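You operate a simulated robot arm through the tools that you are given. There is no shell and no other tool. Be economical: measure what you need, move in short steps, check, and stop when the job is done.

The job below is to be done with a simulated two-armed robot. You get a single attempt, and the scene is never put back.

TASK
Pick up the white canister that says "yellow" from the top of the parts table with one hand, pass it to the other hand and put it on the steel sink shelf. Set down upright: white canister.

The check looks at the end state, three seconds after you hand in, the way a careful person would. Anything else that was tipped, shoved, dropped, spilled or broken makes it a failure.

THE ROBOT
Two 7-joint arms with three-finger grippers on one trunk, on a base that drives. Base frame: it is fixed to the floor where the robot stands at the start and does not move with it; the origin is under the middle of the robot, x ahead of it, y to its left, z up. Readings come in m, degrees, newtons and seconds.
The left shoulder is at the start at [0.03, 0.124, 1.008], the right one opposite. With the tool pointing down near the work surface each hand reaches from about 0.1 to 0.78 m from the robot's upright axis, wherever it stands, measured 20 degrees to its own side. Places, roughly: steel sink shelf [0.8, -5.1, 0.2]. Payload 2.2 kg a hand.
The TCP of each hand is the grasp point between the finger pads, 0.028 m short of the fingertips. In the tool frame z runs along the fingers and y along their closing line. The gripper opens to 0.102 m. The gripper's body begins 0.071 m behind the TCP.
Orientation is told as [roll, pitch, yaw] about the base's x, y, z axes, in that order, counted from this pose: with the fingers straight down and closing along the base's y, the tool's x points along the base's -x, its y along +y and its z along -z.

THE INTERFACE
- The arms move only by the tool send_rows. It takes "left_targets", "right_targets" or both (then of equal length, played together; a hand with none holds still); each is a list of rows, each an object of numbers (a shift or turn left out is 0, a gripper value left out holds the last): "dx", "dy", "dz": the shift along the tool's x, y, z in cm; "ax", "ay", "az": the turn, a rotation vector about the tool's x, y, z in degrees; "hand": the gripper command, from -1 (shut) to 1 (fully open), values between in proportion. In form: [{"dx": .., "dy": .., "dz": .., "ax": .., "ay": .., "az": .., "hand": ..}, ...]. A call has 1 to 8 rows; each row shifts and turns the commanded pose from where the row before left it, along the tool's axes as they then stand. Each row takes 0.2 s and may step no farther than 0.05 m and 8.6 degrees from the row before; otherwise, or with a gripper value out of range, the whole call is refused. A pose out of reach is approached as far as the arm can. The call stops where the force on the tool passes 40 N (or 10 N more than at its start, if that is more) or the arm is blocked; 0.2 s more then pass. Each finger halts on what it meets, pressing with about 20 N; the grip force reading is that of the motor and also rises with nothing between the fingers. The clock runs only during rows and for 0.2 s after the last one: add rows that do not move to give the fingers time. The reply holds the time, the measured pose of the TCP, the force on the tool along the base axes, the opening and the grip force, in the units named above and with some noise, with the torque about the TCP (base axes, N m) and any sound that the robot's microphone picked up.
- Cameras (640 x 400 px; columns grow to the right, rows downward): "scene" is now at [0.051, -0.0109, 1.7392]; the picture's right is [-0.16, -0.99, 0.00], its down [-0.70, 0.11, -0.71] and it looks along [0.70, -0.11, -0.71] (base axes); focal length 259 px, centre (320, 200). "left" rides on the left gripper at [0.072, 0.038, -0.086] in its tool frame; the picture's right is [-0.46, 0.89, 0.00], its down [-0.60, -0.32, -0.73] and it looks along [-0.65, -0.34, 0.68] (tool axes); focal length 256 px, centre (320, 200). "right" rides on the right gripper at [0.069, 0.044, -0.086] in its tool frame; the picture's right is [-0.53, 0.85, 0.00], its down [-0.58, -0.36, -0.73] and it looks along [-0.62, -0.39, 0.68] (tool axes); focal length 256 px, centre (320, 200). There is no depth. A picture from a camera that has moved, and an enlarged one, comes with that camera's place and axes in the base frame and with its lens. The place of the scene camera against the robot may be out by one fixed shift of up to 0.012 m in any direction.
- snapshot(camera): a new picture of that camera. The clock stands still meanwhile.
- move_column(by): slides the trunk up (or, below 0, down) by that many m; the arms and the scene camera ride with it, the base frame stays. It gives what a move gives, with no picture.
- steer(legs): drives the robot by 1 to 6 legs, each [ahead, left, turn to the left] in m, m and degrees, along the robot's own axes; the way and the turn of a leg run together, so that a leg with both is an arc; at most 1.5 m and 180 degrees a leg. The arms and the cameras ride along, it lands a little off, and it stops where it bumps. It gives what a move gives.
- head_to(pan, tilt): turns the head with the scene camera to pan (to the left, within 143 degrees either way) and tilt (down, from -29 to 69), counted from straight ahead of the robot. It gives what a move gives.
- close_up(camera, box): a new picture of the part [left, top, right, bottom] of that camera's present view, enlarged. The clock stands still meanwhile.
- finish_job(): hands the job in; it is judged then, once.

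Work in short steps. Places have to be worked out from the pictures, the camera data and where the tool is seen: move nearer, look again, correct. Check each grasp and each placing, and mend what went wrong. You have 120 turns and 88 pictures in all, those below and enlarged ones among them. Open the grippers and draw the arms clear of the work before you hand the job in, unless the task says otherwise; then end with one line.

The tools are called after "Call:" by a JSON object that holds its "method" and its "body". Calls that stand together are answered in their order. send_rows: Moves the arms, as the interface text tells. Its arguments: {"type":"object","properties":{"left_targets":{"type":"array","items":{"type":"object","properties":{"dx":{"type":"number"},"dy":{"type":"number"},"dz":{"type":"number"},"ax":{"type":"number"},"ay":{"type":"number"},"az":{"type":"number"},"hand":{"type":"number"}}}},"right_targets":{"type":"array","items":{"type":"object","properties":{"dx":{"type":"number"},"dy":{"type":"number"},"dz":{"type":"number"},"ax":{"type":"number"},"ay":{"type":"number"},"az":{"type":"number"},"hand":{"type":"number"}}}}},"required":[]} The other tools are called the same way: move_column (by) slides the trunk up or down; steer (legs) drives the base; head_to (pan, tilt) turns the head that bears the scene camera; snapshot (camera) takes a picture; close_up (camera, box) takes an enlarged picture of a part of a camera's view; finish_job () hands the job in.

At the start:

```text
time: 0.0
left_tcp_pos: [0.6259, 0.0551, 1.1866]
left_orientation: [0.0, -0.1, 0.0]
left_force: [-0.7, -0.7, -0.4]
left_moment: [0.01, -0.03, 0.0]
left_finger_gap: 0.1019
left_grip_force: 0.0
right_tcp_pos: [0.3425, -0.3565, 1.2205]
right_orientation: [0.1, 0.0, 0.1]
right_force: [-0.6, -0.7, -0.3]
right_moment: [0.02, -0.02, 0.0]
right_finger_gap: 0.102
right_grip_force: 0.1
trunk travel left (down, up): [-0.25, 0.29]
robot x, y, heading: [0.0, -0.0005, 0.2]
head pan, tilt: [-9.3, 45.0]
```

scene: 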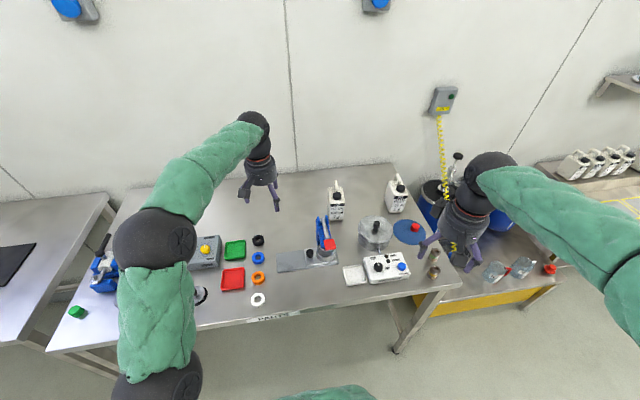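
right: 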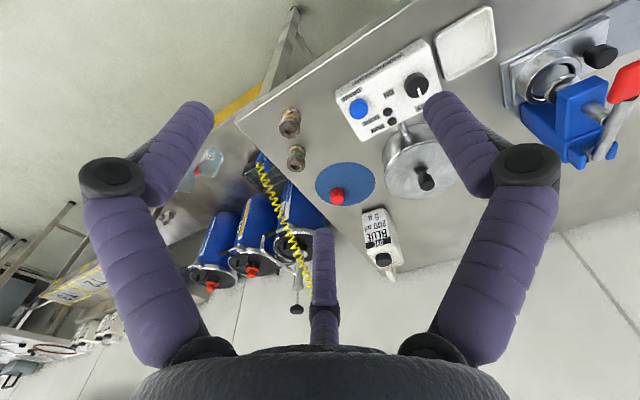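
left: 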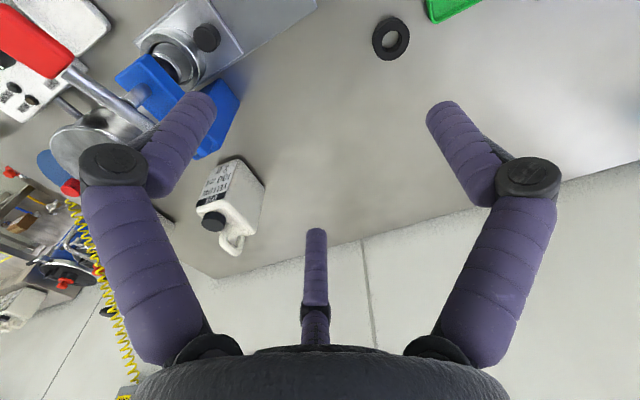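

The pictures show two white canisters on the table; the right one reads "BLUE". I enlarge both to read the labels.

Call:
{"method": "close_up", "body": {"camera": "scene", "box": [300, 160, 430, 241]}}

Call:
{"method": "close_up", "body": {"camera": "left", "box": [160, 140, 320, 240]}}

```text
4.92 times, centred on (365, 200) of scene
camera zoom: at [0.051, -0.0109, 1.7392], right [-0.16, -0.99, 0.0], down [-0.7, 0.11, -0.71], along [0.7, -0.11, -0.71], focal length 1274 px, centre (98, 198)
```

zoom: 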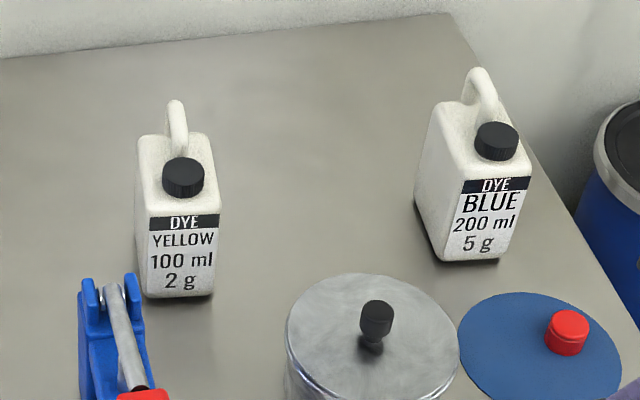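

```text
4.00 times, centred on (240, 190) of left
camera zoom: at [0.5535, 0.0938, 1.2729], right [0.46, 0.89, 0.0], down [0.6, -0.32, 0.73], along [0.65, -0.34, -0.68], focal length 1024 px, centre (640, 240)
```

zoom: 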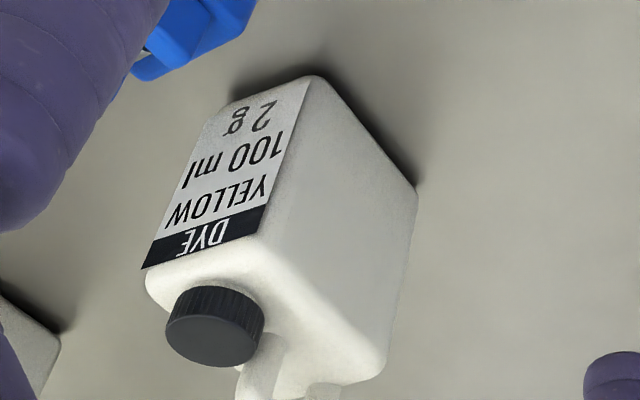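

The target is the left canister (YELLOW), cap at about (0.75, -0.19, 1.045). Before choosing grasps I look towards the sink shelf.

Call:
{"method": "head_to", "body": {"pan": -80, "tilt": 20}}

Call:
{"method": "snapshot", "body": {"camera": "scene"}}

```text
time: 1.4
left_tcp_pos: [0.6258, 0.0555, 1.1862]
left_orientation: [0.1, 0.0, 0.0]
left_force: [-0.3, 0.0, 0.6]
left_moment: [-0.01, 0.0, 0.02]
left_finger_gap: 0.1017
left_grip_force: 0.1
right_tcp_pos: [0.3428, -0.3566, 1.2206]
right_orientation: [-0.1, 0.0, 0.0]
right_force: [-0.6, -0.5, 0.2]
right_moment: [0.0, 0.01, 0.0]
right_finger_gap: 0.1022
right_grip_force: 0.0
trunk travel left (down, up): [-0.25, 0.29]
robot x, y, heading: [-0.002, 0.0051, -0.4]
head pan, tilt: [-80.0, 20.0]
```

```text
82 pictures are left
camera scene: at [-0.0129, -0.0894, 1.7779], right [-0.98, -0.17, 0.0], down [-0.06, 0.34, -0.94], along [0.16, -0.93, -0.34], focal length 259 px, centre (320, 200)
```

scene: 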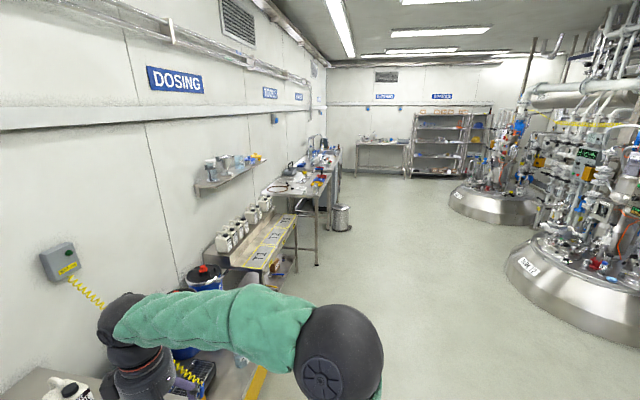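

The sink shelf should project near (323,187). I enlarge that area.

Call:
{"method": "close_up", "body": {"camera": "scene", "box": [256, 130, 368, 240]}}

```text
3.64 times, centred on (312, 185) of scene
camera zoom: at [-0.0129, -0.0894, 1.7779], right [-0.98, -0.17, 0.0], down [-0.06, 0.34, -0.94], along [0.16, -0.93, -0.34], focal length 941 px, centre (349, 254)
```

zoom: 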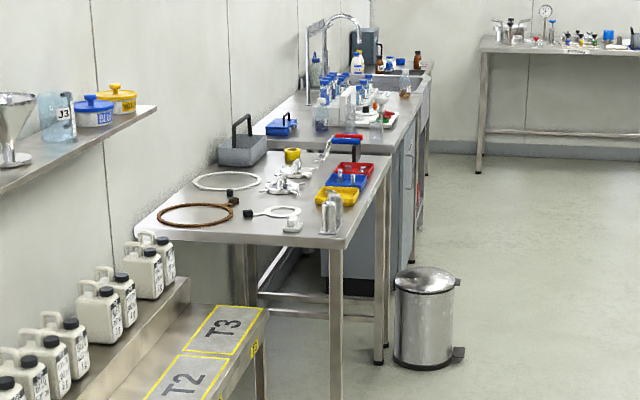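

The sink bench stands at the far end, with an open shelf below at floor level, so I'll place with a horizontal right hand and pick with the left. I first shift the robot right 0.35 m so that the canister is ahead of the left shoulder, raise the trunk, and look.

Call:
{"method": "move_column", "body": {"by": 0.12}}

Call:
{"method": "steer", "body": {"legs": [[0, -0.35, 0]]}}

Call:
{"method": "head_to", "body": {"pan": 5, "tilt": 48}}

Call:
{"method": "snapshot", "body": {"camera": "scene"}}

Call:
{"method": "snapshot", "body": {"camera": "left"}}

```text
time: 2.9
left_tcp_pos: [0.6255, 0.0558, 1.3065]
left_orientation: [0.0, 0.0, -0.1]
left_force: [-0.4, 0.6, 0.5]
left_moment: [0.01, 0.01, 0.01]
left_finger_gap: 0.1021
left_grip_force: 0.0
right_tcp_pos: [0.3421, -0.3569, 1.3392]
right_orientation: [0.0, 0.0, 0.0]
right_force: [-0.3, 0.6, -1.2]
right_moment: [0.0, -0.01, 0.01]
right_finger_gap: 0.1021
right_grip_force: 0.0
trunk travel left (down, up): [-0.37, 0.17]
robot x, y, heading: [-0.0035, -0.0028, -0.2]
head pan, tilt: [-80.0, 20.0]
```

```text
time: 5.2
left_tcp_pos: [0.6257, -0.2865, 1.3078]
left_orientation: [-0.1, 0.1, 0.5]
left_force: [0.3, -0.8, 0.3]
left_moment: [0.03, -0.01, 0.0]
left_finger_gap: 0.102
left_grip_force: 0.0
right_tcp_pos: [0.3453, -0.7007, 1.3395]
right_orientation: [0.0, 0.0, 0.3]
right_force: [0.4, -0.1, -0.4]
right_moment: [0.02, 0.03, -0.03]
right_finger_gap: 0.1021
right_grip_force: 0.1
trunk travel left (down, up): [-0.37, 0.17]
robot x, y, heading: [0.0007, -0.3459, 0.3]
head pan, tilt: [-80.0, 20.0]
```

```text
time: 6.8
left_tcp_pos: [0.6262, -0.286, 1.3086]
left_orientation: [0.0, 0.0, 0.3]
left_force: [-0.2, 1.0, -0.6]
left_moment: [-0.01, -0.01, -0.03]
left_finger_gap: 0.1021
left_grip_force: 0.1
right_tcp_pos: [0.3465, -0.7003, 1.3409]
right_orientation: [0.0, 0.0, 0.4]
right_force: [-0.7, 1.0, 0.0]
right_moment: [0.01, 0.01, 0.01]
right_finger_gap: 0.1021
right_grip_force: 0.0
trunk travel left (down, up): [-0.37, 0.17]
robot x, y, heading: [0.0008, -0.3448, 0.3]
head pan, tilt: [5.0, 48.0]
```

```text
80 pictures are left
camera scene: at [0.0504, -0.3363, 1.8551], right [0.09, -1.0, 0.0], down [-0.74, -0.07, -0.67], along [0.67, 0.06, -0.74], focal length 259 px, centre (320, 200)
```

scene: 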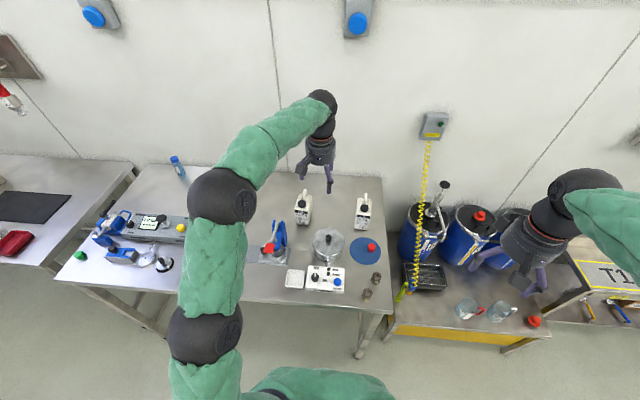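

```text
79 pictures are left
camera left: at [0.554, -0.2481, 1.393], right [0.46, 0.89, 0.0], down [0.61, -0.31, 0.73], along [0.65, -0.34, -0.68], focal length 256 px, centre (320, 200)
```

left: 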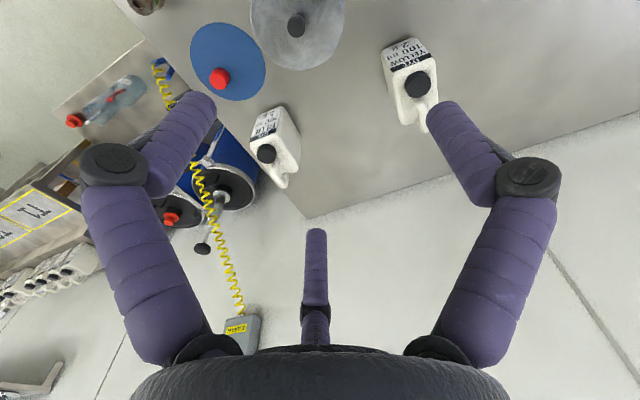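

I enlarge the canister in both views for a triangulation of its body and handle.

Call:
{"method": "close_up", "body": {"camera": "scene", "box": [280, 175, 344, 235]}}

Call:
{"method": "close_up", "body": {"camera": "left", "box": [360, 20, 456, 140]}}

```text
6.67 times, centred on (312, 205) of scene
camera zoom: at [0.0504, -0.3363, 1.8551], right [0.09, -1.0, 0.0], down [-0.74, -0.07, -0.67], along [0.67, 0.06, -0.74], focal length 1726 px, centre (373, 167)
```

zoom: 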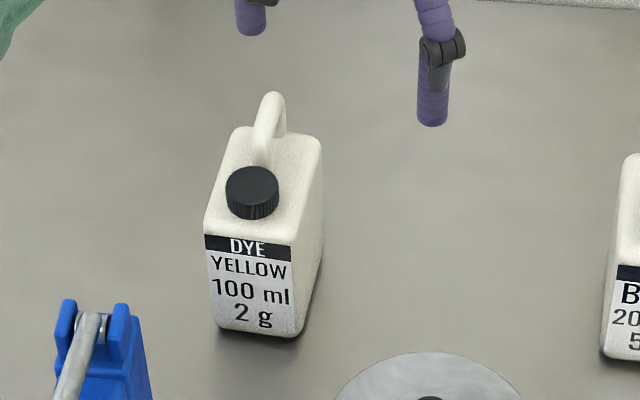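

```text
3.33 times, centred on (408, 80) of left
camera zoom: at [0.554, -0.2481, 1.393], right [0.46, 0.89, 0.0], down [0.61, -0.31, 0.73], along [0.65, -0.34, -0.68], focal length 853 px, centre (27, 600)
```

zoom: 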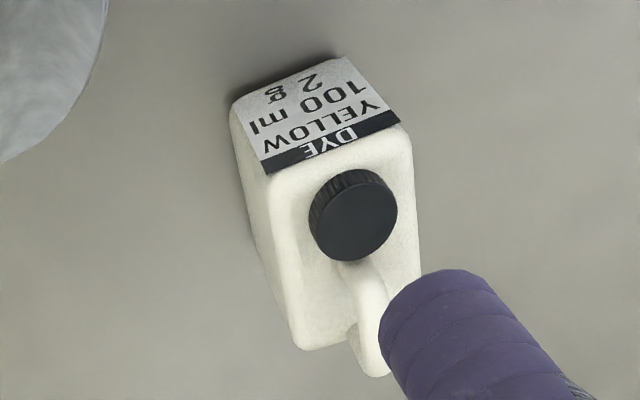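

Triangulation: front face at x≈0.72, body centre ≈(0.76, -0.205), about 0.053 wide along y, 0.08 deep; table z≈0.95, body top ≈1.035. I move the left hand above it while high, then look again.

Call:
{"method": "send_rows", "body": {"left_targets": [{"dx": -3.35, "dy": 2.0, "hand": 1}, {"dx": -3.35, "dy": 2.0}, {"dx": -3.35, "dy": 2.05}, {"dx": -3.35, "dy": 2.05}, {"dz": 4}, {"dz": 4}]}}

Call:
{"method": "snapshot", "body": {"camera": "left"}}

Call:
{"method": "close_up", "body": {"camera": "scene", "box": [260, 140, 360, 240]}}

```text
time: 8.2
left_tcp_pos: [0.7153, -0.2092, 1.227]
left_orientation: [0.0, 0.1, 0.5]
left_force: [-1.0, 0.0, 1.3]
left_moment: [-0.02, 0.0, 0.02]
left_finger_gap: 0.1018
left_grip_force: 0.0
left hand out of reach, approached as far as the arm can: row 3, 4, 6
right_tcp_pos: [0.3466, -0.6992, 1.3393]
right_orientation: [0.0, 0.0, 0.4]
right_force: [0.2, -0.3, 0.6]
right_moment: [-0.01, -0.03, -0.01]
right_finger_gap: 0.1019
right_grip_force: 0.0
trunk travel left (down, up): [-0.37, 0.17]
robot x, y, heading: [0.0023, -0.3436, 0.4]
head pan, tilt: [5.0, 48.0]
```

```text
76 pictures are left
camera left: at [0.6428, -0.1721, 1.3123], right [0.46, 0.89, 0.0], down [0.61, -0.31, 0.73], along [0.65, -0.34, -0.68], focal length 256 px, centre (320, 200)
```

left: 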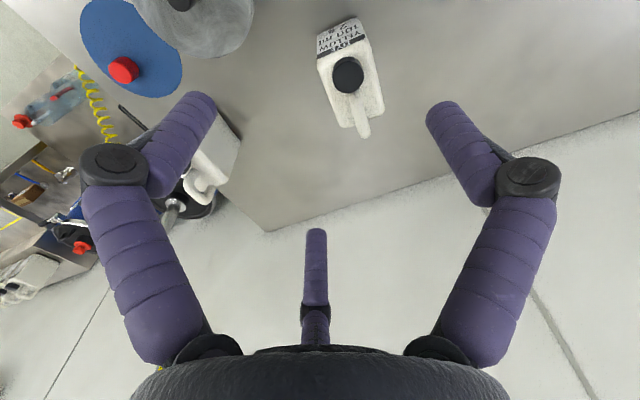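

```text
4.00 times, centred on (310, 190) of scene
camera zoom: at [0.0496, -0.3349, 1.8551], right [0.09, -1.0, 0.0], down [-0.74, -0.07, -0.67], along [0.67, 0.06, -0.74], focal length 1036 px, centre (360, 240)
```

zoom: 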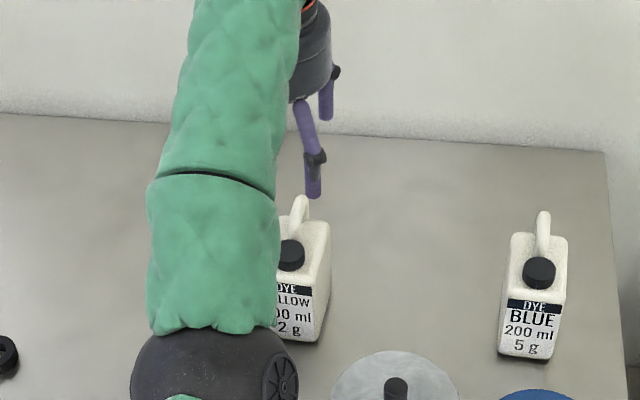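

The cap re-triangulates to (0.742, -0.198, 1.055); reach is short because the wrist is above shoulder height. I raise the trunk further and lower the hand toward z≈1.13.

Call:
{"method": "move_column", "body": {"by": 0.12}}

Call:
{"method": "send_rows", "body": {"left_targets": [{"dz": 4}, {"dz": 4}, {"dz": 4}, {"dz": 4}, {"dz": 4}, {}]}}

Call:
{"method": "snapshot", "body": {"camera": "left"}}

```text
time: 9.7
left_tcp_pos: [0.7172, -0.2113, 1.3448]
left_orientation: [0.0, 0.2, 0.5]
left_force: [-0.4, -0.3, 0.0]
left_moment: [0.02, 0.02, -0.02]
left_finger_gap: 0.1022
left_grip_force: 0.1
right_tcp_pos: [0.3457, -0.6996, 1.4592]
right_orientation: [0.0, 0.1, 0.4]
right_force: [0.4, 0.1, 0.7]
right_moment: [0.02, 0.0, -0.01]
right_finger_gap: 0.102
right_grip_force: 0.0
trunk travel left (down, up): [-0.49, 0.05]
robot x, y, heading: [0.0012, -0.348, 0.7]
head pan, tilt: [5.0, 48.0]
```

```text
time: 11.1
left_tcp_pos: [0.735, -0.2124, 1.1471]
left_orientation: [0.1, 0.1, 0.4]
left_force: [0.2, -0.1, 0.1]
left_moment: [-0.01, 0.0, 0.0]
left_finger_gap: 0.1021
left_grip_force: 0.1
left hand out of reach, approached as far as the arm can: row 1, 2, 3, 4
right_tcp_pos: [0.3458, -0.6995, 1.4607]
right_orientation: [0.0, 0.1, 0.3]
right_force: [0.2, 0.1, 0.3]
right_moment: [0.0, 0.02, -0.02]
right_finger_gap: 0.102
right_grip_force: 0.1
trunk travel left (down, up): [-0.49, 0.05]
robot x, y, heading: [0.0044, -0.3444, 0.3]
head pan, tilt: [5.0, 48.0]
```

```text
74 pictures are left
camera left: at [0.6632, -0.175, 1.2331], right [0.46, 0.89, 0.0], down [0.61, -0.31, 0.73], along [0.65, -0.34, -0.68], focal length 256 px, centre (320, 200)
```

left: 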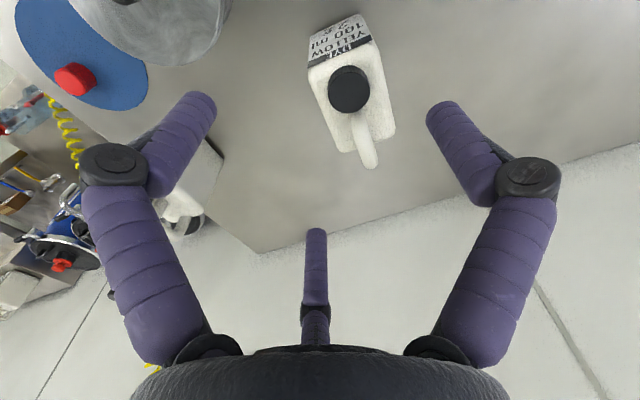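

Cap again gives ≈(0.743, -0.195, 1.045). I align over x≈0.75, y≈-0.196 and lower partway (fingertips to ~1.06), then look.

Call:
{"method": "send_rows", "body": {"left_targets": [{"dx": -1.3, "dy": 1.6}, {"dz": 3}, {"dz": 2.5}, {}]}}

Call:
{"method": "snapshot", "body": {"camera": "left"}}

Call:
{"method": "snapshot", "body": {"camera": "scene"}}

```text
time: 12.1
left_tcp_pos: [0.7494, -0.1963, 1.0921]
left_orientation: [0.0, 0.1, 0.3]
left_force: [-0.4, 0.4, -0.4]
left_moment: [0.0, -0.02, 0.0]
left_finger_gap: 0.102
left_grip_force: 0.0
right_tcp_pos: [0.3455, -0.6992, 1.4598]
right_orientation: [0.0, 0.0, 0.3]
right_force: [-0.6, -0.7, -0.4]
right_moment: [0.02, 0.01, 0.0]
right_finger_gap: 0.1021
right_grip_force: 0.0
trunk travel left (down, up): [-0.49, 0.05]
robot x, y, heading: [0.0041, -0.3462, 0.3]
head pan, tilt: [5.0, 48.0]
```

```text
73 pictures are left
camera left: at [0.6766, -0.1589, 1.1772], right [0.46, 0.89, 0.0], down [0.61, -0.31, 0.73], along [0.65, -0.34, -0.68], focal length 256 px, centre (320, 200)
```

left: 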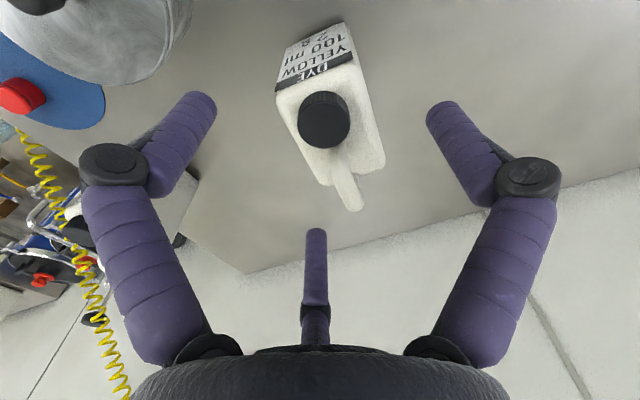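

```text
72 pictures are left
camera scene: at [0.0501, -0.3358, 1.975], right [0.09, -1.0, 0.0], down [-0.74, -0.07, -0.67], along [0.67, 0.06, -0.74], focal length 259 px, centre (320, 200)
```

scene: 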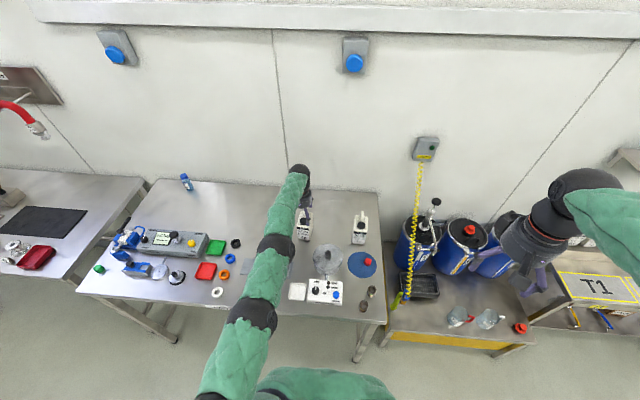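

Alignment in y looks right. A third purple part shows in the hand view; I enlarge the free right gripper and the left hand region to understand its shape before descending.

Call:
{"method": "close_up", "body": {"camera": "scene", "box": [470, 160, 630, 310]}}

Call:
{"method": "close_up", "body": {"camera": "scene", "box": [270, 160, 350, 250]}}

```text
2.67 times, centred on (550, 235) of scene
camera zoom: at [0.0501, -0.3358, 1.975], right [0.09, -1.0, 0.0], down [-0.74, -0.07, -0.67], along [0.67, 0.06, -0.74], focal length 690 px, centre (-293, 107)
```

zoom: 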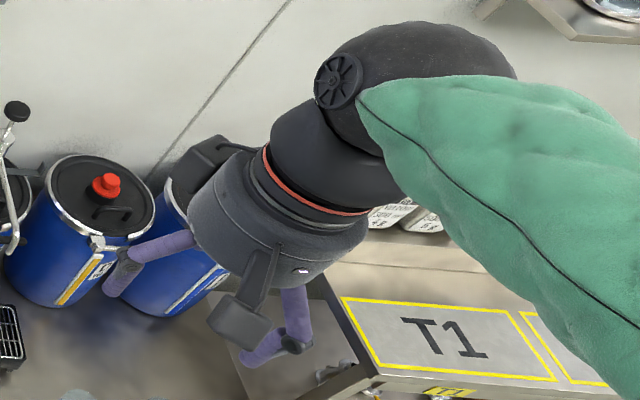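

```text
4.44 times, centred on (310, 205) of scene
camera zoom: at [0.0501, -0.3358, 1.975], right [0.09, -1.0, 0.0], down [-0.74, -0.07, -0.67], along [0.67, 0.06, -0.74], focal length 1150 px, centre (364, 178)
```

zoom: 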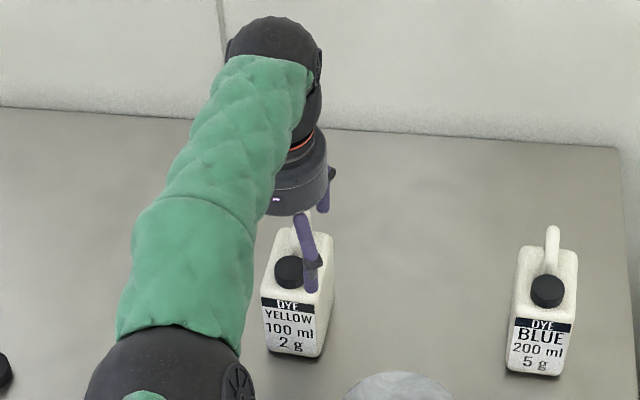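

The gripper appears to have three digits. I test-close the free right hand partway and look through its camera to see how they move.

Call:
{"method": "send_rows", "body": {"right_targets": [{"hand": 0}, {"hand": 0}, {"hand": 0}]}}

Call:
{"method": "snapshot", "body": {"camera": "right"}}

```text
time: 12.9
left_tcp_pos: [0.7486, -0.1977, 1.0916]
left_orientation: [-0.1, 0.2, 0.4]
left_force: [0.2, 0.4, 0.0]
left_moment: [-0.01, 0.01, -0.02]
left_finger_gap: 0.1018
left_grip_force: 0.0
right_tcp_pos: [0.3455, -0.6998, 1.4609]
right_orientation: [0.0, 0.0, 0.4]
right_force: [0.2, -0.2, 0.2]
right_moment: [-0.01, -0.01, 0.01]
right_finger_gap: 0.0511
right_grip_force: 0.0
trunk travel left (down, up): [-0.49, 0.05]
robot x, y, heading: [0.0007, -0.3477, 0.6]
head pan, tilt: [5.0, 48.0]
```

```text
69 pictures are left
camera right: at [0.2763, -0.6572, 1.5465], right [0.53, 0.85, 0.0], down [0.58, -0.36, 0.73], along [0.62, -0.39, -0.68], focal length 256 px, centre (320, 200)
```

right: 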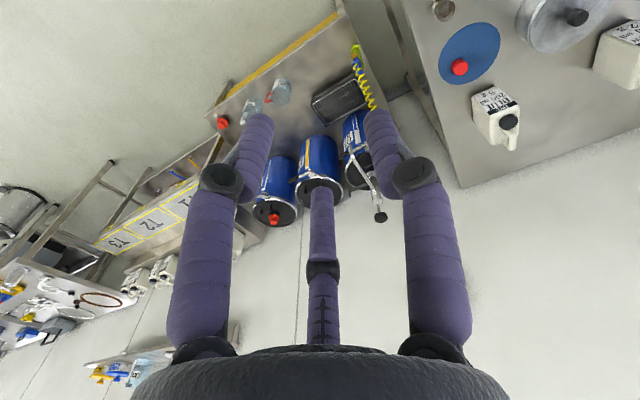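

All digits swing inward together; the grasp works if the hand is centred on the body. I shift to x≈0.757, y≈-0.195 and descend with short steps to z≈1.03.

Call:
{"method": "send_rows", "body": {"left_targets": [{"dx": -0.8, "dy": 0.2}, {"dz": 2}, {"dz": 2}, {"dz": 1}, {"dz": 1}, {}], "right_targets": [{"hand": 1}, {}, {}, {}, {}, {}]}}

Call:
{"method": "snapshot", "body": {"camera": "left"}}

Call:
{"method": "close_up", "body": {"camera": "scene", "box": [270, 160, 350, 250]}}

```text
time: 14.3
left_tcp_pos: [0.7422, -0.1967, 1.0434]
left_orientation: [0.0, 0.1, 0.5]
left_force: [-0.2, -0.1, -0.5]
left_moment: [0.03, -0.01, 0.0]
left_finger_gap: 0.102
left_grip_force: 0.1
left hand out of reach, approached as far as the arm can: row 1, 3, 5
right_tcp_pos: [0.3461, -0.6994, 1.4604]
right_orientation: [0.0, 0.0, 0.4]
right_force: [0.3, 0.4, -0.1]
right_moment: [0.02, 0.01, -0.01]
right_finger_gap: 0.1021
right_grip_force: 0.1
trunk travel left (down, up): [-0.49, 0.05]
robot x, y, heading: [0.0021, -0.3467, 0.5]
head pan, tilt: [5.0, 48.0]
```

```text
68 pictures are left
camera left: at [0.6695, -0.159, 1.1294], right [0.46, 0.89, 0.0], down [0.61, -0.31, 0.73], along [0.65, -0.34, -0.68], focal length 256 px, centre (320, 200)
```

left: 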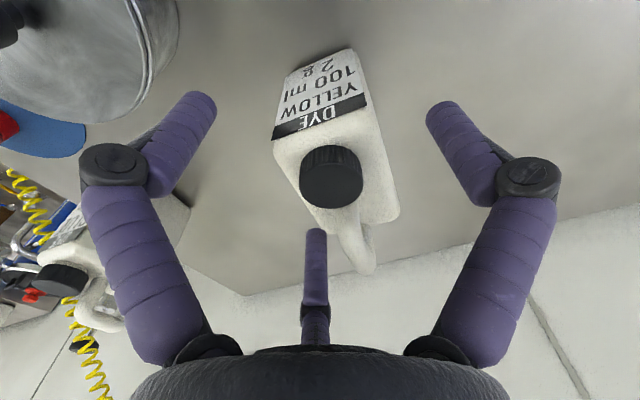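

```text
4.44 times, centred on (310, 205) of scene
camera zoom: at [0.0502, -0.3361, 1.975], right [0.09, -1.0, 0.0], down [-0.74, -0.07, -0.67], along [0.67, 0.06, -0.74], focal length 1150 px, centre (364, 178)
```

zoom: 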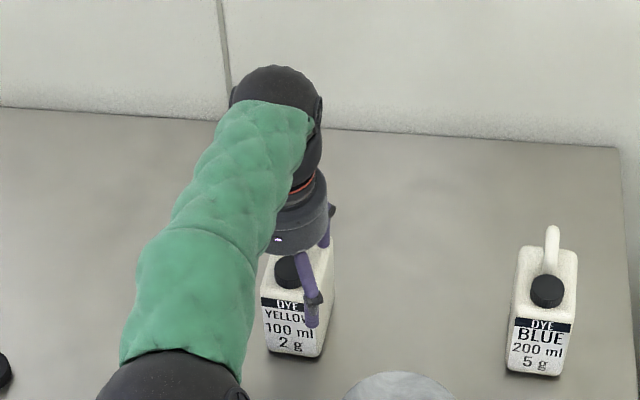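

Combining views, the cap top is really at (0.755, -0.197, 1.023), table z≈0.933, body centre x≈0.766, so I need ~3 cm more reach. I raise the hand clear and look down to see how much room the base has to drive forward.

Call:
{"method": "send_rows", "body": {"left_targets": [{"dz": -3, "dx": 1}, {"dz": -3, "dx": 1}, {"dz": -3, "dx": 1}, {"dz": -3, "dx": 1}, {}]}}

Call:
{"method": "head_to", "body": {"pan": -25, "tilt": 69}}

Call:
{"method": "snapshot", "body": {"camera": "scene"}}

```text
time: 15.5
left_tcp_pos: [0.7313, -0.196, 1.0843]
left_orientation: [0.0, 0.4, 0.5]
left_force: [0.2, 0.1, -0.3]
left_moment: [-0.03, 0.02, 0.0]
left_finger_gap: 0.1018
left_grip_force: 0.1
left hand out of reach, approached as far as the arm can: row 2, 3, 4
right_tcp_pos: [0.3469, -0.6992, 1.4596]
right_orientation: [0.1, 0.0, 0.4]
right_force: [0.9, -0.5, -0.5]
right_moment: [-0.01, 0.01, 0.0]
right_finger_gap: 0.1022
right_grip_force: 0.1
trunk travel left (down, up): [-0.49, 0.05]
robot x, y, heading: [0.0006, -0.3456, 0.8]
head pan, tilt: [5.0, 48.0]
```

```text
time: 16.4
left_tcp_pos: [0.7311, -0.1974, 1.0854]
left_orientation: [0.1, 0.3, 0.4]
left_force: [-0.3, 0.6, 0.4]
left_moment: [-0.02, 0.02, 0.03]
left_finger_gap: 0.1023
left_grip_force: 0.1
right_tcp_pos: [0.3466, -0.6999, 1.4594]
right_orientation: [0.1, 0.0, 0.3]
right_force: [-0.1, -0.7, -0.1]
right_moment: [-0.05, -0.02, -0.02]
right_finger_gap: 0.1018
right_grip_force: 0.3
trunk travel left (down, up): [-0.49, 0.05]
robot x, y, heading: [-0.0014, -0.3457, 0.4]
head pan, tilt: [-25.0, 68.8]
```

```text
66 pictures are left
camera scene: at [0.023, -0.3666, 1.9504], right [-0.42, -0.91, 0.0], down [-0.85, 0.39, -0.36], along [0.33, -0.15, -0.93], focal length 259 px, centre (320, 200)
```

scene: 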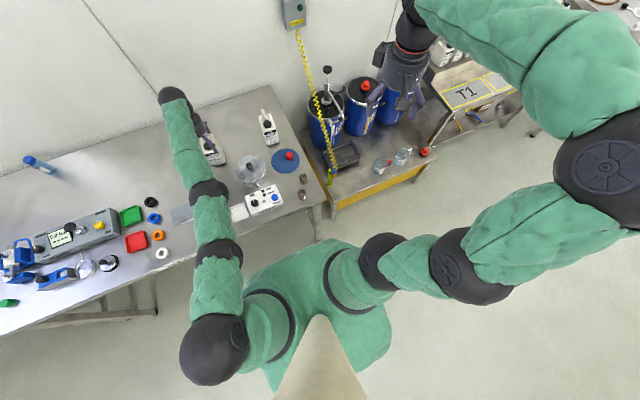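

Base front isn't visible beyond the torso, so it lies short of x≈0.33 while the table edge is at 0.37; driving 5 cm is safe. I pull the hand up and back first.

Call:
{"method": "send_rows", "body": {"left_targets": [{"dx": 4}, {"dz": -4, "dx": 2}, {"dz": -3}, {}]}}

Call:
{"method": "steer", "body": {"legs": [[0.055, 0, 0]]}}

Call:
{"method": "head_to", "body": {"pan": 5, "tilt": 48}}

Call:
{"method": "snapshot", "body": {"camera": "left"}}

```text
time: 17.4
left_tcp_pos: [0.7341, -0.1944, 1.1155]
left_orientation: [0.0, 0.4, 0.4]
left_force: [0.8, 0.0, -0.1]
left_moment: [-0.04, 0.01, 0.01]
left_finger_gap: 0.1021
left_grip_force: 0.0
left hand out of reach, approached as far as the arm can: row 1, 2
right_tcp_pos: [0.3457, -0.6992, 1.4597]
right_orientation: [0.1, -0.1, 0.4]
right_force: [-0.9, -0.2, 0.8]
right_moment: [0.0, 0.02, 0.0]
right_finger_gap: 0.102
right_grip_force: 0.1
trunk travel left (down, up): [-0.49, 0.05]
robot x, y, heading: [0.0052, -0.3471, 0.5]
head pan, tilt: [-25.0, 68.8]
```

```text
time: 18.4
left_tcp_pos: [0.7884, -0.1958, 1.1161]
left_orientation: [0.0, 0.2, 0.4]
left_force: [-0.2, 0.1, 0.0]
left_moment: [0.01, 0.01, -0.04]
left_finger_gap: 0.1021
left_grip_force: 0.1
right_tcp_pos: [0.401, -0.6996, 1.4595]
right_orientation: [0.0, 0.0, 0.4]
right_force: [0.3, 1.4, -0.9]
right_moment: [-0.02, 0.0, 0.01]
right_finger_gap: 0.102
right_grip_force: 0.0
trunk travel left (down, up): [-0.49, 0.05]
robot x, y, heading: [0.0532, -0.346, 0.5]
head pan, tilt: [-25.0, 68.8]
```

```text
time: 19.3
left_tcp_pos: [0.7879, -0.1958, 1.1158]
left_orientation: [0.0, 0.2, 0.4]
left_force: [0.5, -0.7, 0.0]
left_moment: [0.02, -0.03, 0.04]
left_finger_gap: 0.1024
left_grip_force: 0.2
right_tcp_pos: [0.3993, -0.6989, 1.4607]
right_orientation: [0.0, 0.0, 0.4]
right_force: [-0.6, 0.1, 0.4]
right_moment: [0.01, -0.01, 0.04]
right_finger_gap: 0.1019
right_grip_force: 0.0
trunk travel left (down, up): [-0.49, 0.05]
robot x, y, heading: [0.0542, -0.347, 0.4]
head pan, tilt: [5.0, 48.0]
```

```text
65 pictures are left
camera left: at [0.7155, -0.1583, 1.2023], right [0.46, 0.89, 0.0], down [0.61, -0.31, 0.73], along [0.65, -0.34, -0.68], focal length 256 px, centre (320, 200)
```

left: 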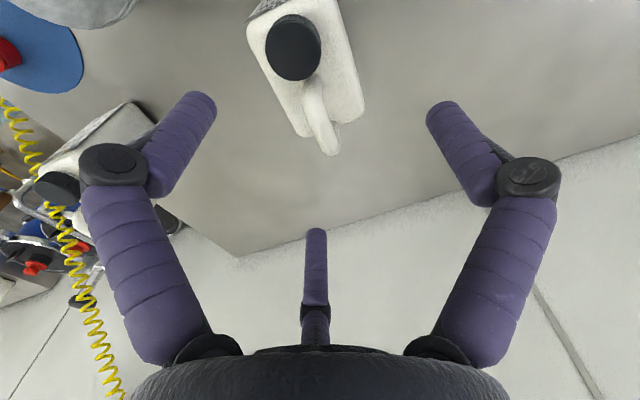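

Cap confirmed at (0.754, -0.198). I shift back 2.3 cm to x≈0.765 and descend to z≈1.03, then check.

Call:
{"method": "send_rows", "body": {"left_targets": [{"dx": 2.3, "dy": -0.2}, {"dz": 3}, {"dz": 2.5}, {"dz": 2}, {"dz": 1}, {}]}}

Call:
{"method": "snapshot", "body": {"camera": "left"}}

Call:
{"method": "close_up", "body": {"camera": "scene", "box": [270, 160, 350, 250]}}

```text
time: 20.7
left_tcp_pos: [0.7875, -0.1955, 1.0306]
left_orientation: [-0.1, 0.1, 0.4]
left_force: [1.1, 0.0, 2.2]
left_moment: [-0.08, 0.1, 0.05]
left_finger_gap: 0.102
left_grip_force: 0.1
left hand out of reach, approached as far as the arm can: row 1
right_tcp_pos: [0.4007, -0.7002, 1.4595]
right_orientation: [-0.1, 0.0, 0.4]
right_force: [0.2, 0.9, -1.1]
right_moment: [0.03, 0.01, 0.05]
right_finger_gap: 0.1019
right_grip_force: 0.1
trunk travel left (down, up): [-0.49, 0.05]
robot x, y, heading: [0.0558, -0.3431, 0.3]
head pan, tilt: [5.0, 48.0]
```

```text
64 pictures are left
camera left: at [0.7147, -0.1576, 1.1163], right [0.46, 0.89, 0.0], down [0.61, -0.31, 0.73], along [0.65, -0.34, -0.68], focal length 256 px, centre (320, 200)
```

left: 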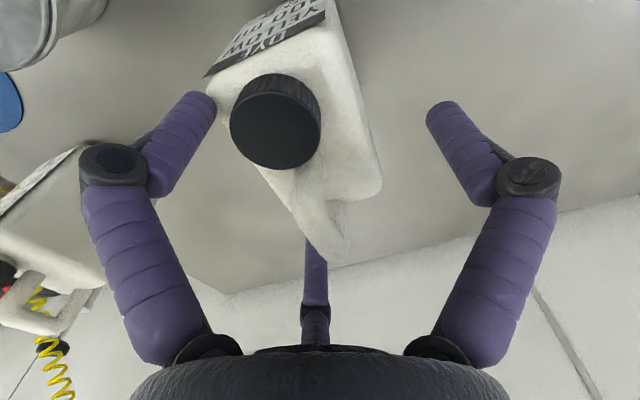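

```text
4.44 times, centred on (310, 205) of scene
camera zoom: at [0.1048, -0.3358, 1.9751], right [0.09, -1.0, 0.0], down [-0.74, -0.07, -0.67], along [0.67, 0.06, -0.74], focal length 1150 px, centre (364, 178)
```

zoom: 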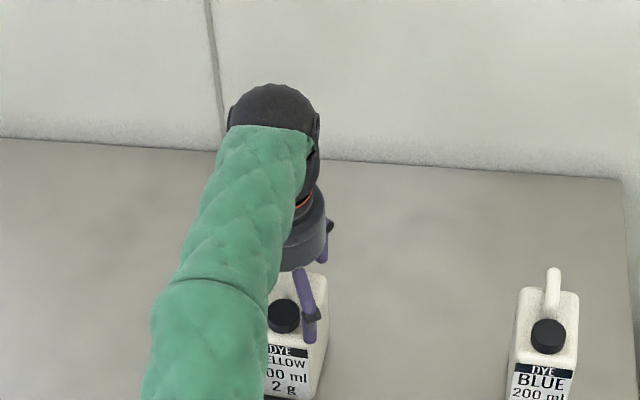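

The hand sat 2.2 cm too far forward (earlier command was beyond reach); canister unmoved. I raise slightly, shift back 2.2 cm, and recheck force while descending.

Call:
{"method": "send_rows", "body": {"left_targets": [{"dz": -1.5}, {"dx": 2.2, "dy": -0.2}, {"dz": 1.5}, {}]}}

Call:
{"method": "snapshot", "body": {"camera": "left"}}

```text
time: 21.7
left_tcp_pos: [0.7802, -0.1968, 1.0295]
left_orientation: [0.0, 0.1, 0.4]
left_force: [0.2, 0.8, 4.2]
left_moment: [-0.14, 0.23, -0.01]
left_finger_gap: 0.1024
left_grip_force: 0.0
left hand out of reach, approached as far as the arm can: row 2
right_tcp_pos: [0.4004, -0.7, 1.4593]
right_orientation: [0.0, 0.0, 0.4]
right_force: [0.5, 0.2, 0.3]
right_moment: [0.01, 0.01, 0.0]
right_finger_gap: 0.1019
right_grip_force: 0.1
trunk travel left (down, up): [-0.49, 0.05]
robot x, y, heading: [0.0597, -0.3457, 0.4]
head pan, tilt: [5.0, 48.0]
```

```text
62 pictures are left
camera left: at [0.7083, -0.1586, 1.1159], right [0.46, 0.89, 0.0], down [0.61, -0.31, 0.73], along [0.65, -0.34, -0.68], focal length 256 px, centre (320, 200)
```

left: 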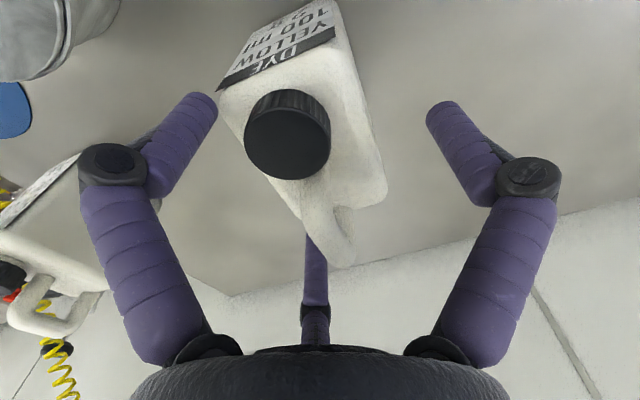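

Contact torque puts a touch at the body's front-right corner, so the hand really has three digits about 120° apart. A better grasp is the round cap (3-jaw centred at (0.754,-0.198), top 1.023) with the digits straddling the handle; the right hand can later take the handle from behind. I raise, centre over the cap and rotate the hand 36° clockwise.

Call:
{"method": "send_rows", "body": {"left_targets": [{"dz": -4}, {"dz": -2.5}, {"dx": 2.6, "dy": -0.1, "az": 4}, {"az": 8}, {"az": 8}, {"az": 8}, {"az": 8}, {}]}}

Call:
{"method": "snapshot", "body": {"camera": "left"}}

Call:
{"method": "close_up", "body": {"camera": "scene", "box": [270, 160, 350, 250]}}

```text
time: 23.5
left_tcp_pos: [0.7816, -0.2034, 1.0688]
left_orientation: [-0.1, 0.1, -35.7]
left_force: [0.2, 0.0, 0.1]
left_moment: [-0.01, 0.01, -0.01]
left_finger_gap: 0.1019
left_grip_force: 0.0
left hand out of reach, approached as far as the arm can: row 1, 2, 3
right_tcp_pos: [0.3991, -0.6993, 1.4602]
right_orientation: [0.1, 0.0, 0.5]
right_force: [-0.2, -0.7, 0.1]
right_moment: [-0.01, 0.0, -0.01]
right_finger_gap: 0.1021
right_grip_force: 0.1
trunk travel left (down, up): [-0.49, 0.05]
robot x, y, heading: [0.056, -0.3483, 0.5]
head pan, tilt: [5.0, 48.0]
```

```text
61 pictures are left
camera left: at [0.7465, -0.1301, 1.1542], right [0.89, 0.45, 0.0], down [0.31, -0.61, 0.73], along [0.32, -0.65, -0.68], focal length 256 px, centre (320, 200)
```

left: 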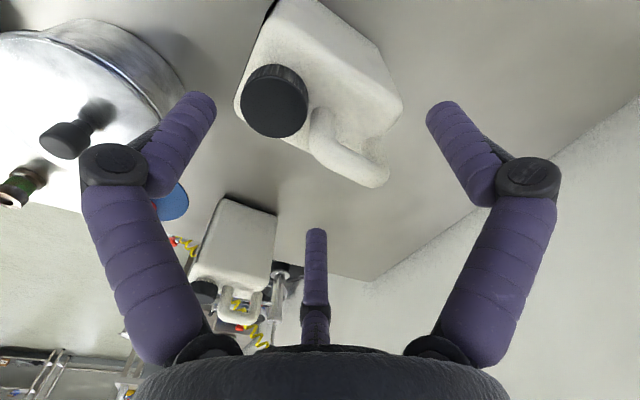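

```text
4.44 times, centred on (310, 205) of scene
camera zoom: at [0.1051, -0.3356, 1.975], right [0.09, -1.0, 0.0], down [-0.74, -0.07, -0.67], along [0.67, 0.06, -0.74], focal length 1150 px, centre (364, 178)
```

zoom: 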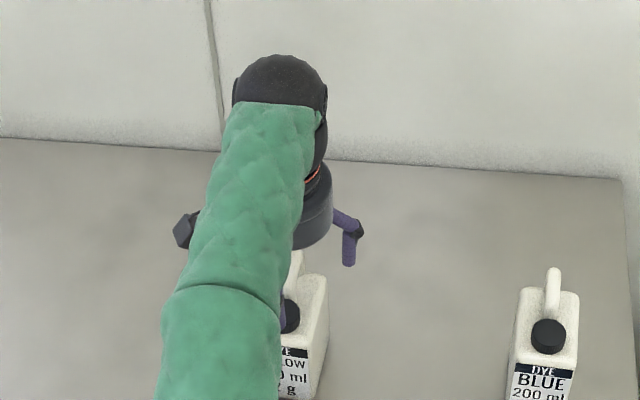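

Cap from this view: (0.752,-0.198) — consistent. Moving the hand 2.8 cm back onto the cap axis.

Call:
{"method": "send_rows", "body": {"left_targets": [{"dx": 1.3, "dy": -0.6}, {"dx": 1.3, "dy": -0.6}, {}]}}

Call:
{"method": "snapshot", "body": {"camera": "left"}}

```text
time: 24.3
left_tcp_pos: [0.783, -0.2036, 1.0689]
left_orientation: [-0.1, 0.3, -35.6]
left_force: [0.0, 0.2, -0.2]
left_moment: [0.01, 0.0, -0.03]
left_finger_gap: 0.1018
left_grip_force: 0.0
left hand out of reach, approached as far as the arm can: row 1, 2
right_tcp_pos: [0.3994, -0.6988, 1.4607]
right_orientation: [0.0, 0.0, 0.4]
right_force: [-0.3, -0.3, 0.3]
right_moment: [-0.01, 0.02, -0.01]
right_finger_gap: 0.102
right_grip_force: 0.0
trunk travel left (down, up): [-0.49, 0.05]
robot x, y, heading: [0.0579, -0.3442, 0.2]
head pan, tilt: [5.0, 48.0]
```

```text
59 pictures are left
camera left: at [0.7463, -0.1302, 1.1542], right [0.89, 0.45, 0.0], down [0.31, -0.61, 0.73], along [0.33, -0.65, -0.68], focal length 256 px, centre (320, 200)
```

left: 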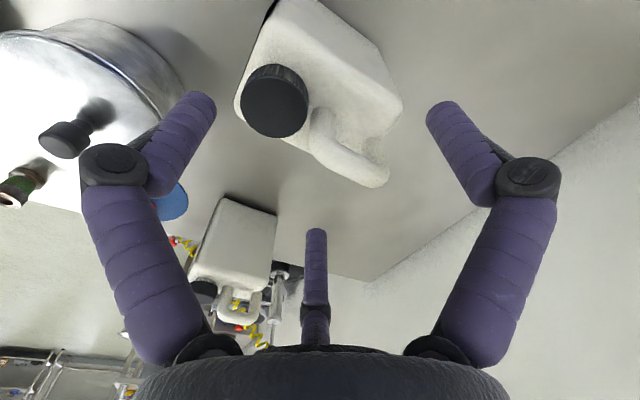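

No motion: the command still seems to lie beyond reach. I issue another 2.6 cm retraction to see whether it comes inside.

Call:
{"method": "send_rows", "body": {"left_targets": [{"dx": 1.3, "dy": -0.7}, {"dx": 1.3, "dy": -0.7}, {}]}}

```text
time: 25.1
left_tcp_pos: [0.7838, -0.2035, 1.068]
left_orientation: [-0.2, 0.2, -35.6]
left_force: [0.3, -0.1, 1.0]
left_moment: [-0.01, 0.0, -0.01]
left_finger_gap: 0.1019
left_grip_force: 0.1
left hand out of reach, approached as far as the arm can: row 1, 2
right_tcp_pos: [0.4012, -0.7002, 1.4605]
right_orientation: [0.1, 0.0, 0.5]
right_force: [0.4, 0.6, 0.4]
right_moment: [-0.02, -0.01, 0.0]
right_finger_gap: 0.1021
right_grip_force: 0.0
trunk travel left (down, up): [-0.49, 0.05]
robot x, y, heading: [0.0527, -0.3435, 0.5]
head pan, tilt: [5.0, 48.0]
```

Retraction is blocked – the arm is stretched straight (singular). I use the base and column instead: drive back 3 cm rigidly, and nudge y.

Call:
{"method": "steer", "body": {"legs": [[-0.03, 0, 0]]}}

Call:
{"method": "send_rows", "body": {"left_targets": [{"dx": 0.3, "dy": 0.4}, {}]}}

Call:
{"method": "snapshot", "body": {"camera": "left"}}

```text
time: 25.9
left_tcp_pos: [0.7539, -0.2027, 1.0662]
left_orientation: [-0.2, 0.4, -35.6]
left_force: [0.3, 0.1, 0.0]
left_moment: [0.0, 0.05, 0.03]
left_finger_gap: 0.1019
left_grip_force: 0.1
right_tcp_pos: [0.3744, -0.6985, 1.4586]
right_orientation: [0.1, 0.2, 0.5]
right_force: [0.2, 0.5, 0.3]
right_moment: [0.0, 0.05, -0.01]
right_finger_gap: 0.1021
right_grip_force: 0.1
trunk travel left (down, up): [-0.49, 0.05]
robot x, y, heading: [0.0242, -0.3444, 0.5]
head pan, tilt: [5.0, 48.0]
```

```text
time: 26.6
left_tcp_pos: [0.7524, -0.1989, 1.0679]
left_orientation: [0.1, 0.2, -35.6]
left_force: [-0.3, 0.2, -0.3]
left_moment: [0.01, -0.01, 0.02]
left_finger_gap: 0.1019
left_grip_force: 0.0
right_tcp_pos: [0.37, -0.6995, 1.4598]
right_orientation: [0.1, 0.0, 0.4]
right_force: [-0.5, -0.7, -0.5]
right_moment: [0.0, -0.04, 0.0]
right_finger_gap: 0.1018
right_grip_force: 0.0
trunk travel left (down, up): [-0.49, 0.05]
robot x, y, heading: [0.0273, -0.3426, 0.5]
head pan, tilt: [5.0, 48.0]
```

```text
58 pictures are left
camera left: at [0.7161, -0.1247, 1.1531], right [0.89, 0.45, 0.0], down [0.31, -0.61, 0.73], along [0.33, -0.65, -0.68], focal length 256 px, centre (320, 200)
```

left: 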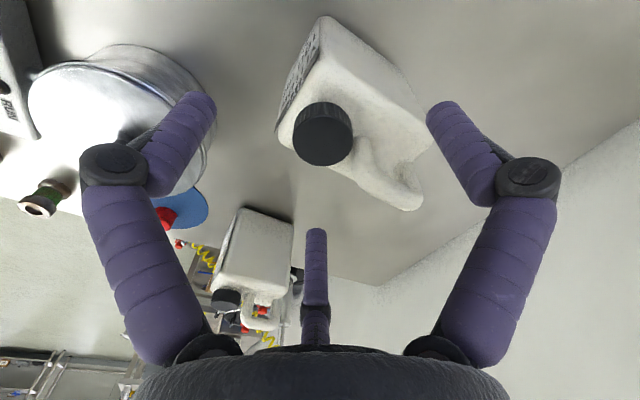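

The cap is centred under the hand and the handle lies between two digits. I descend 3.3 cm with the column.

Call:
{"method": "move_column", "body": {"by": -0.033}}

Call:
{"method": "snapshot", "body": {"camera": "left"}}

```text
time: 27.3
left_tcp_pos: [0.7532, -0.1975, 1.0348]
left_orientation: [-0.1, 0.4, -35.6]
left_force: [-0.4, -0.8, -0.2]
left_moment: [-0.01, 0.03, -0.01]
left_finger_gap: 0.1021
left_grip_force: 0.0
right_tcp_pos: [0.3718, -0.6986, 1.4261]
right_orientation: [-0.1, 0.0, 0.4]
right_force: [-0.5, 0.3, 0.1]
right_moment: [-0.03, -0.02, 0.01]
right_finger_gap: 0.1021
right_grip_force: 0.1
trunk travel left (down, up): [-0.457, 0.083]
robot x, y, heading: [0.0249, -0.3496, 0.6]
head pan, tilt: [5.0, 48.0]
```

```text
57 pictures are left
camera left: at [0.7167, -0.1247, 1.1199], right [0.89, 0.45, 0.0], down [0.31, -0.61, 0.73], along [0.33, -0.65, -0.68], focal length 256 px, centre (320, 200)
```

left: 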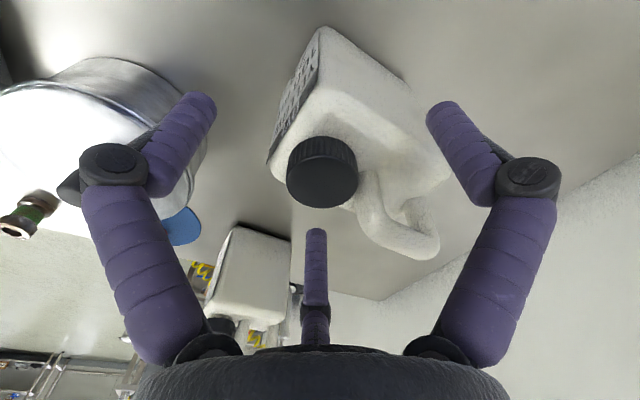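

Centred, no contact. Closing the left hand on the cap.

Call:
{"method": "send_rows", "body": {"left_targets": [{"hand": -1}, {"hand": -1}, {"hand": -1}, {"hand": -1}]}}

Call:
{"method": "snapshot", "body": {"camera": "left"}}

```text
time: 28.3
left_tcp_pos: [0.7532, -0.1974, 1.0342]
left_orientation: [-0.1, 0.2, -35.6]
left_force: [2.0, 1.4, 5.8]
left_moment: [-0.02, -0.59, 0.16]
left_finger_gap: 0.0731
left_grip_force: 20.0
right_tcp_pos: [0.371, -0.6985, 1.4276]
right_orientation: [-0.1, -0.1, 0.5]
right_force: [-0.5, 0.4, 0.2]
right_moment: [0.01, 0.0, -0.01]
right_finger_gap: 0.1018
right_grip_force: 0.2
trunk travel left (down, up): [-0.457, 0.083]
robot x, y, heading: [0.0259, -0.3485, 0.2]
head pan, tilt: [5.0, 48.0]
```

```text
56 pictures are left
camera left: at [0.7166, -0.1244, 1.1206], right [0.89, 0.45, 0.0], down [0.31, -0.61, 0.73], along [0.33, -0.65, -0.68], focal length 256 px, centre (320, 200)
```

left: 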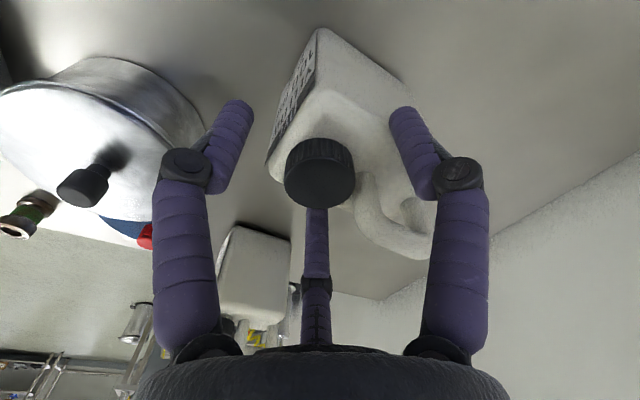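

The hand stopped at gap 0.073 with a side load: a digit has met the body's left edge, not the cap. I look from the scene camera before reopening.

Call:
{"method": "close_up", "body": {"camera": "scene", "box": [275, 190, 335, 250]}}

Call:
{"method": "close_up", "body": {"camera": "left", "box": [220, 20, 460, 270]}}

```text
6.67 times, centred on (305, 220) of scene
camera zoom: at [0.0751, -0.3356, 1.9421], right [0.09, -1.0, 0.0], down [-0.74, -0.07, -0.67], along [0.67, 0.06, -0.74], focal length 1726 px, centre (420, 67)
```

zoom: 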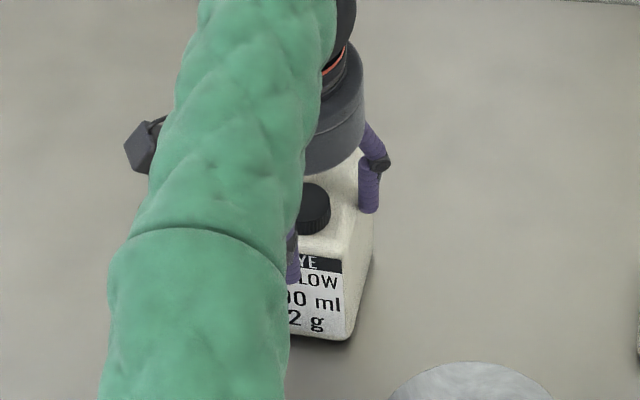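

```text
1.60 times, centred on (340, 145) of left
camera zoom: at [0.7166, -0.1244, 1.1206], right [0.89, 0.45, 0.0], down [0.31, -0.61, 0.73], along [0.33, -0.65, -0.68], focal length 410 px, centre (288, 288)
```

zoom: 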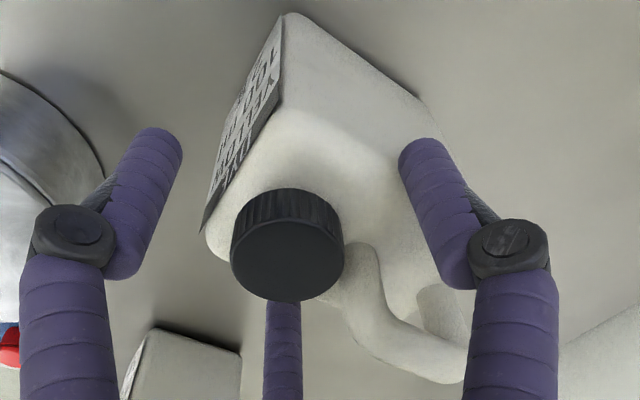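

In fact two digits straddle the body's left and right sides and the third is in front of the label: with the hand 1.3 cm farther forward this is a good three-sided body grasp, with the handle end left free for the right hand. I open and drive 1.3 cm forward.

Call:
{"method": "send_rows", "body": {"left_targets": [{"hand": 1}, {"hand": 1}, {"hand": 1}]}}

Call:
{"method": "steer", "body": {"legs": [[0.014, 0, 0]]}}

Call:
{"method": "snapshot", "body": {"camera": "left"}}

```text
time: 29.1
left_tcp_pos: [0.7523, -0.1985, 1.0326]
left_orientation: [-0.1, 0.3, -35.6]
left_force: [0.4, -0.1, -0.3]
left_moment: [0.0, 0.01, -0.03]
left_finger_gap: 0.1022
left_grip_force: 0.1
right_tcp_pos: [0.3717, -0.6994, 1.4273]
right_orientation: [0.0, -0.1, 0.4]
right_force: [0.5, -0.5, -0.2]
right_moment: [0.01, 0.01, 0.0]
right_finger_gap: 0.1018
right_grip_force: 0.2
trunk travel left (down, up): [-0.457, 0.083]
robot x, y, heading: [0.0267, -0.3403, 0.5]
head pan, tilt: [5.0, 48.0]
```

```text
time: 29.9
left_tcp_pos: [0.7648, -0.1987, 1.0344]
left_orientation: [0.0, 0.2, -35.6]
left_force: [-0.2, 0.0, 0.5]
left_moment: [-0.02, -0.02, -0.05]
left_finger_gap: 0.1021
left_grip_force: 0.0
right_tcp_pos: [0.3816, -0.6995, 1.428]
right_orientation: [0.0, -0.1, 0.4]
right_force: [-1.1, -0.3, -0.6]
right_moment: [-0.01, -0.06, 0.0]
right_finger_gap: 0.1019
right_grip_force: 0.0
trunk travel left (down, up): [-0.457, 0.083]
robot x, y, heading: [0.0353, -0.3467, 0.4]
head pan, tilt: [5.0, 48.0]
```

```text
53 pictures are left
camera left: at [0.7284, -0.1248, 1.1211], right [0.89, 0.45, 0.0], down [0.31, -0.61, 0.73], along [0.33, -0.65, -0.68], focal length 256 px, centre (320, 200)
```

left: 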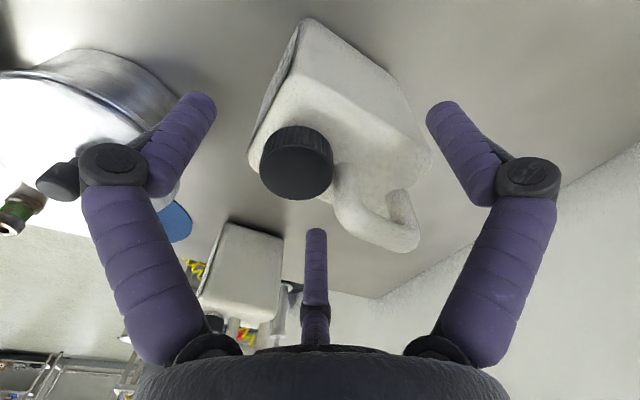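

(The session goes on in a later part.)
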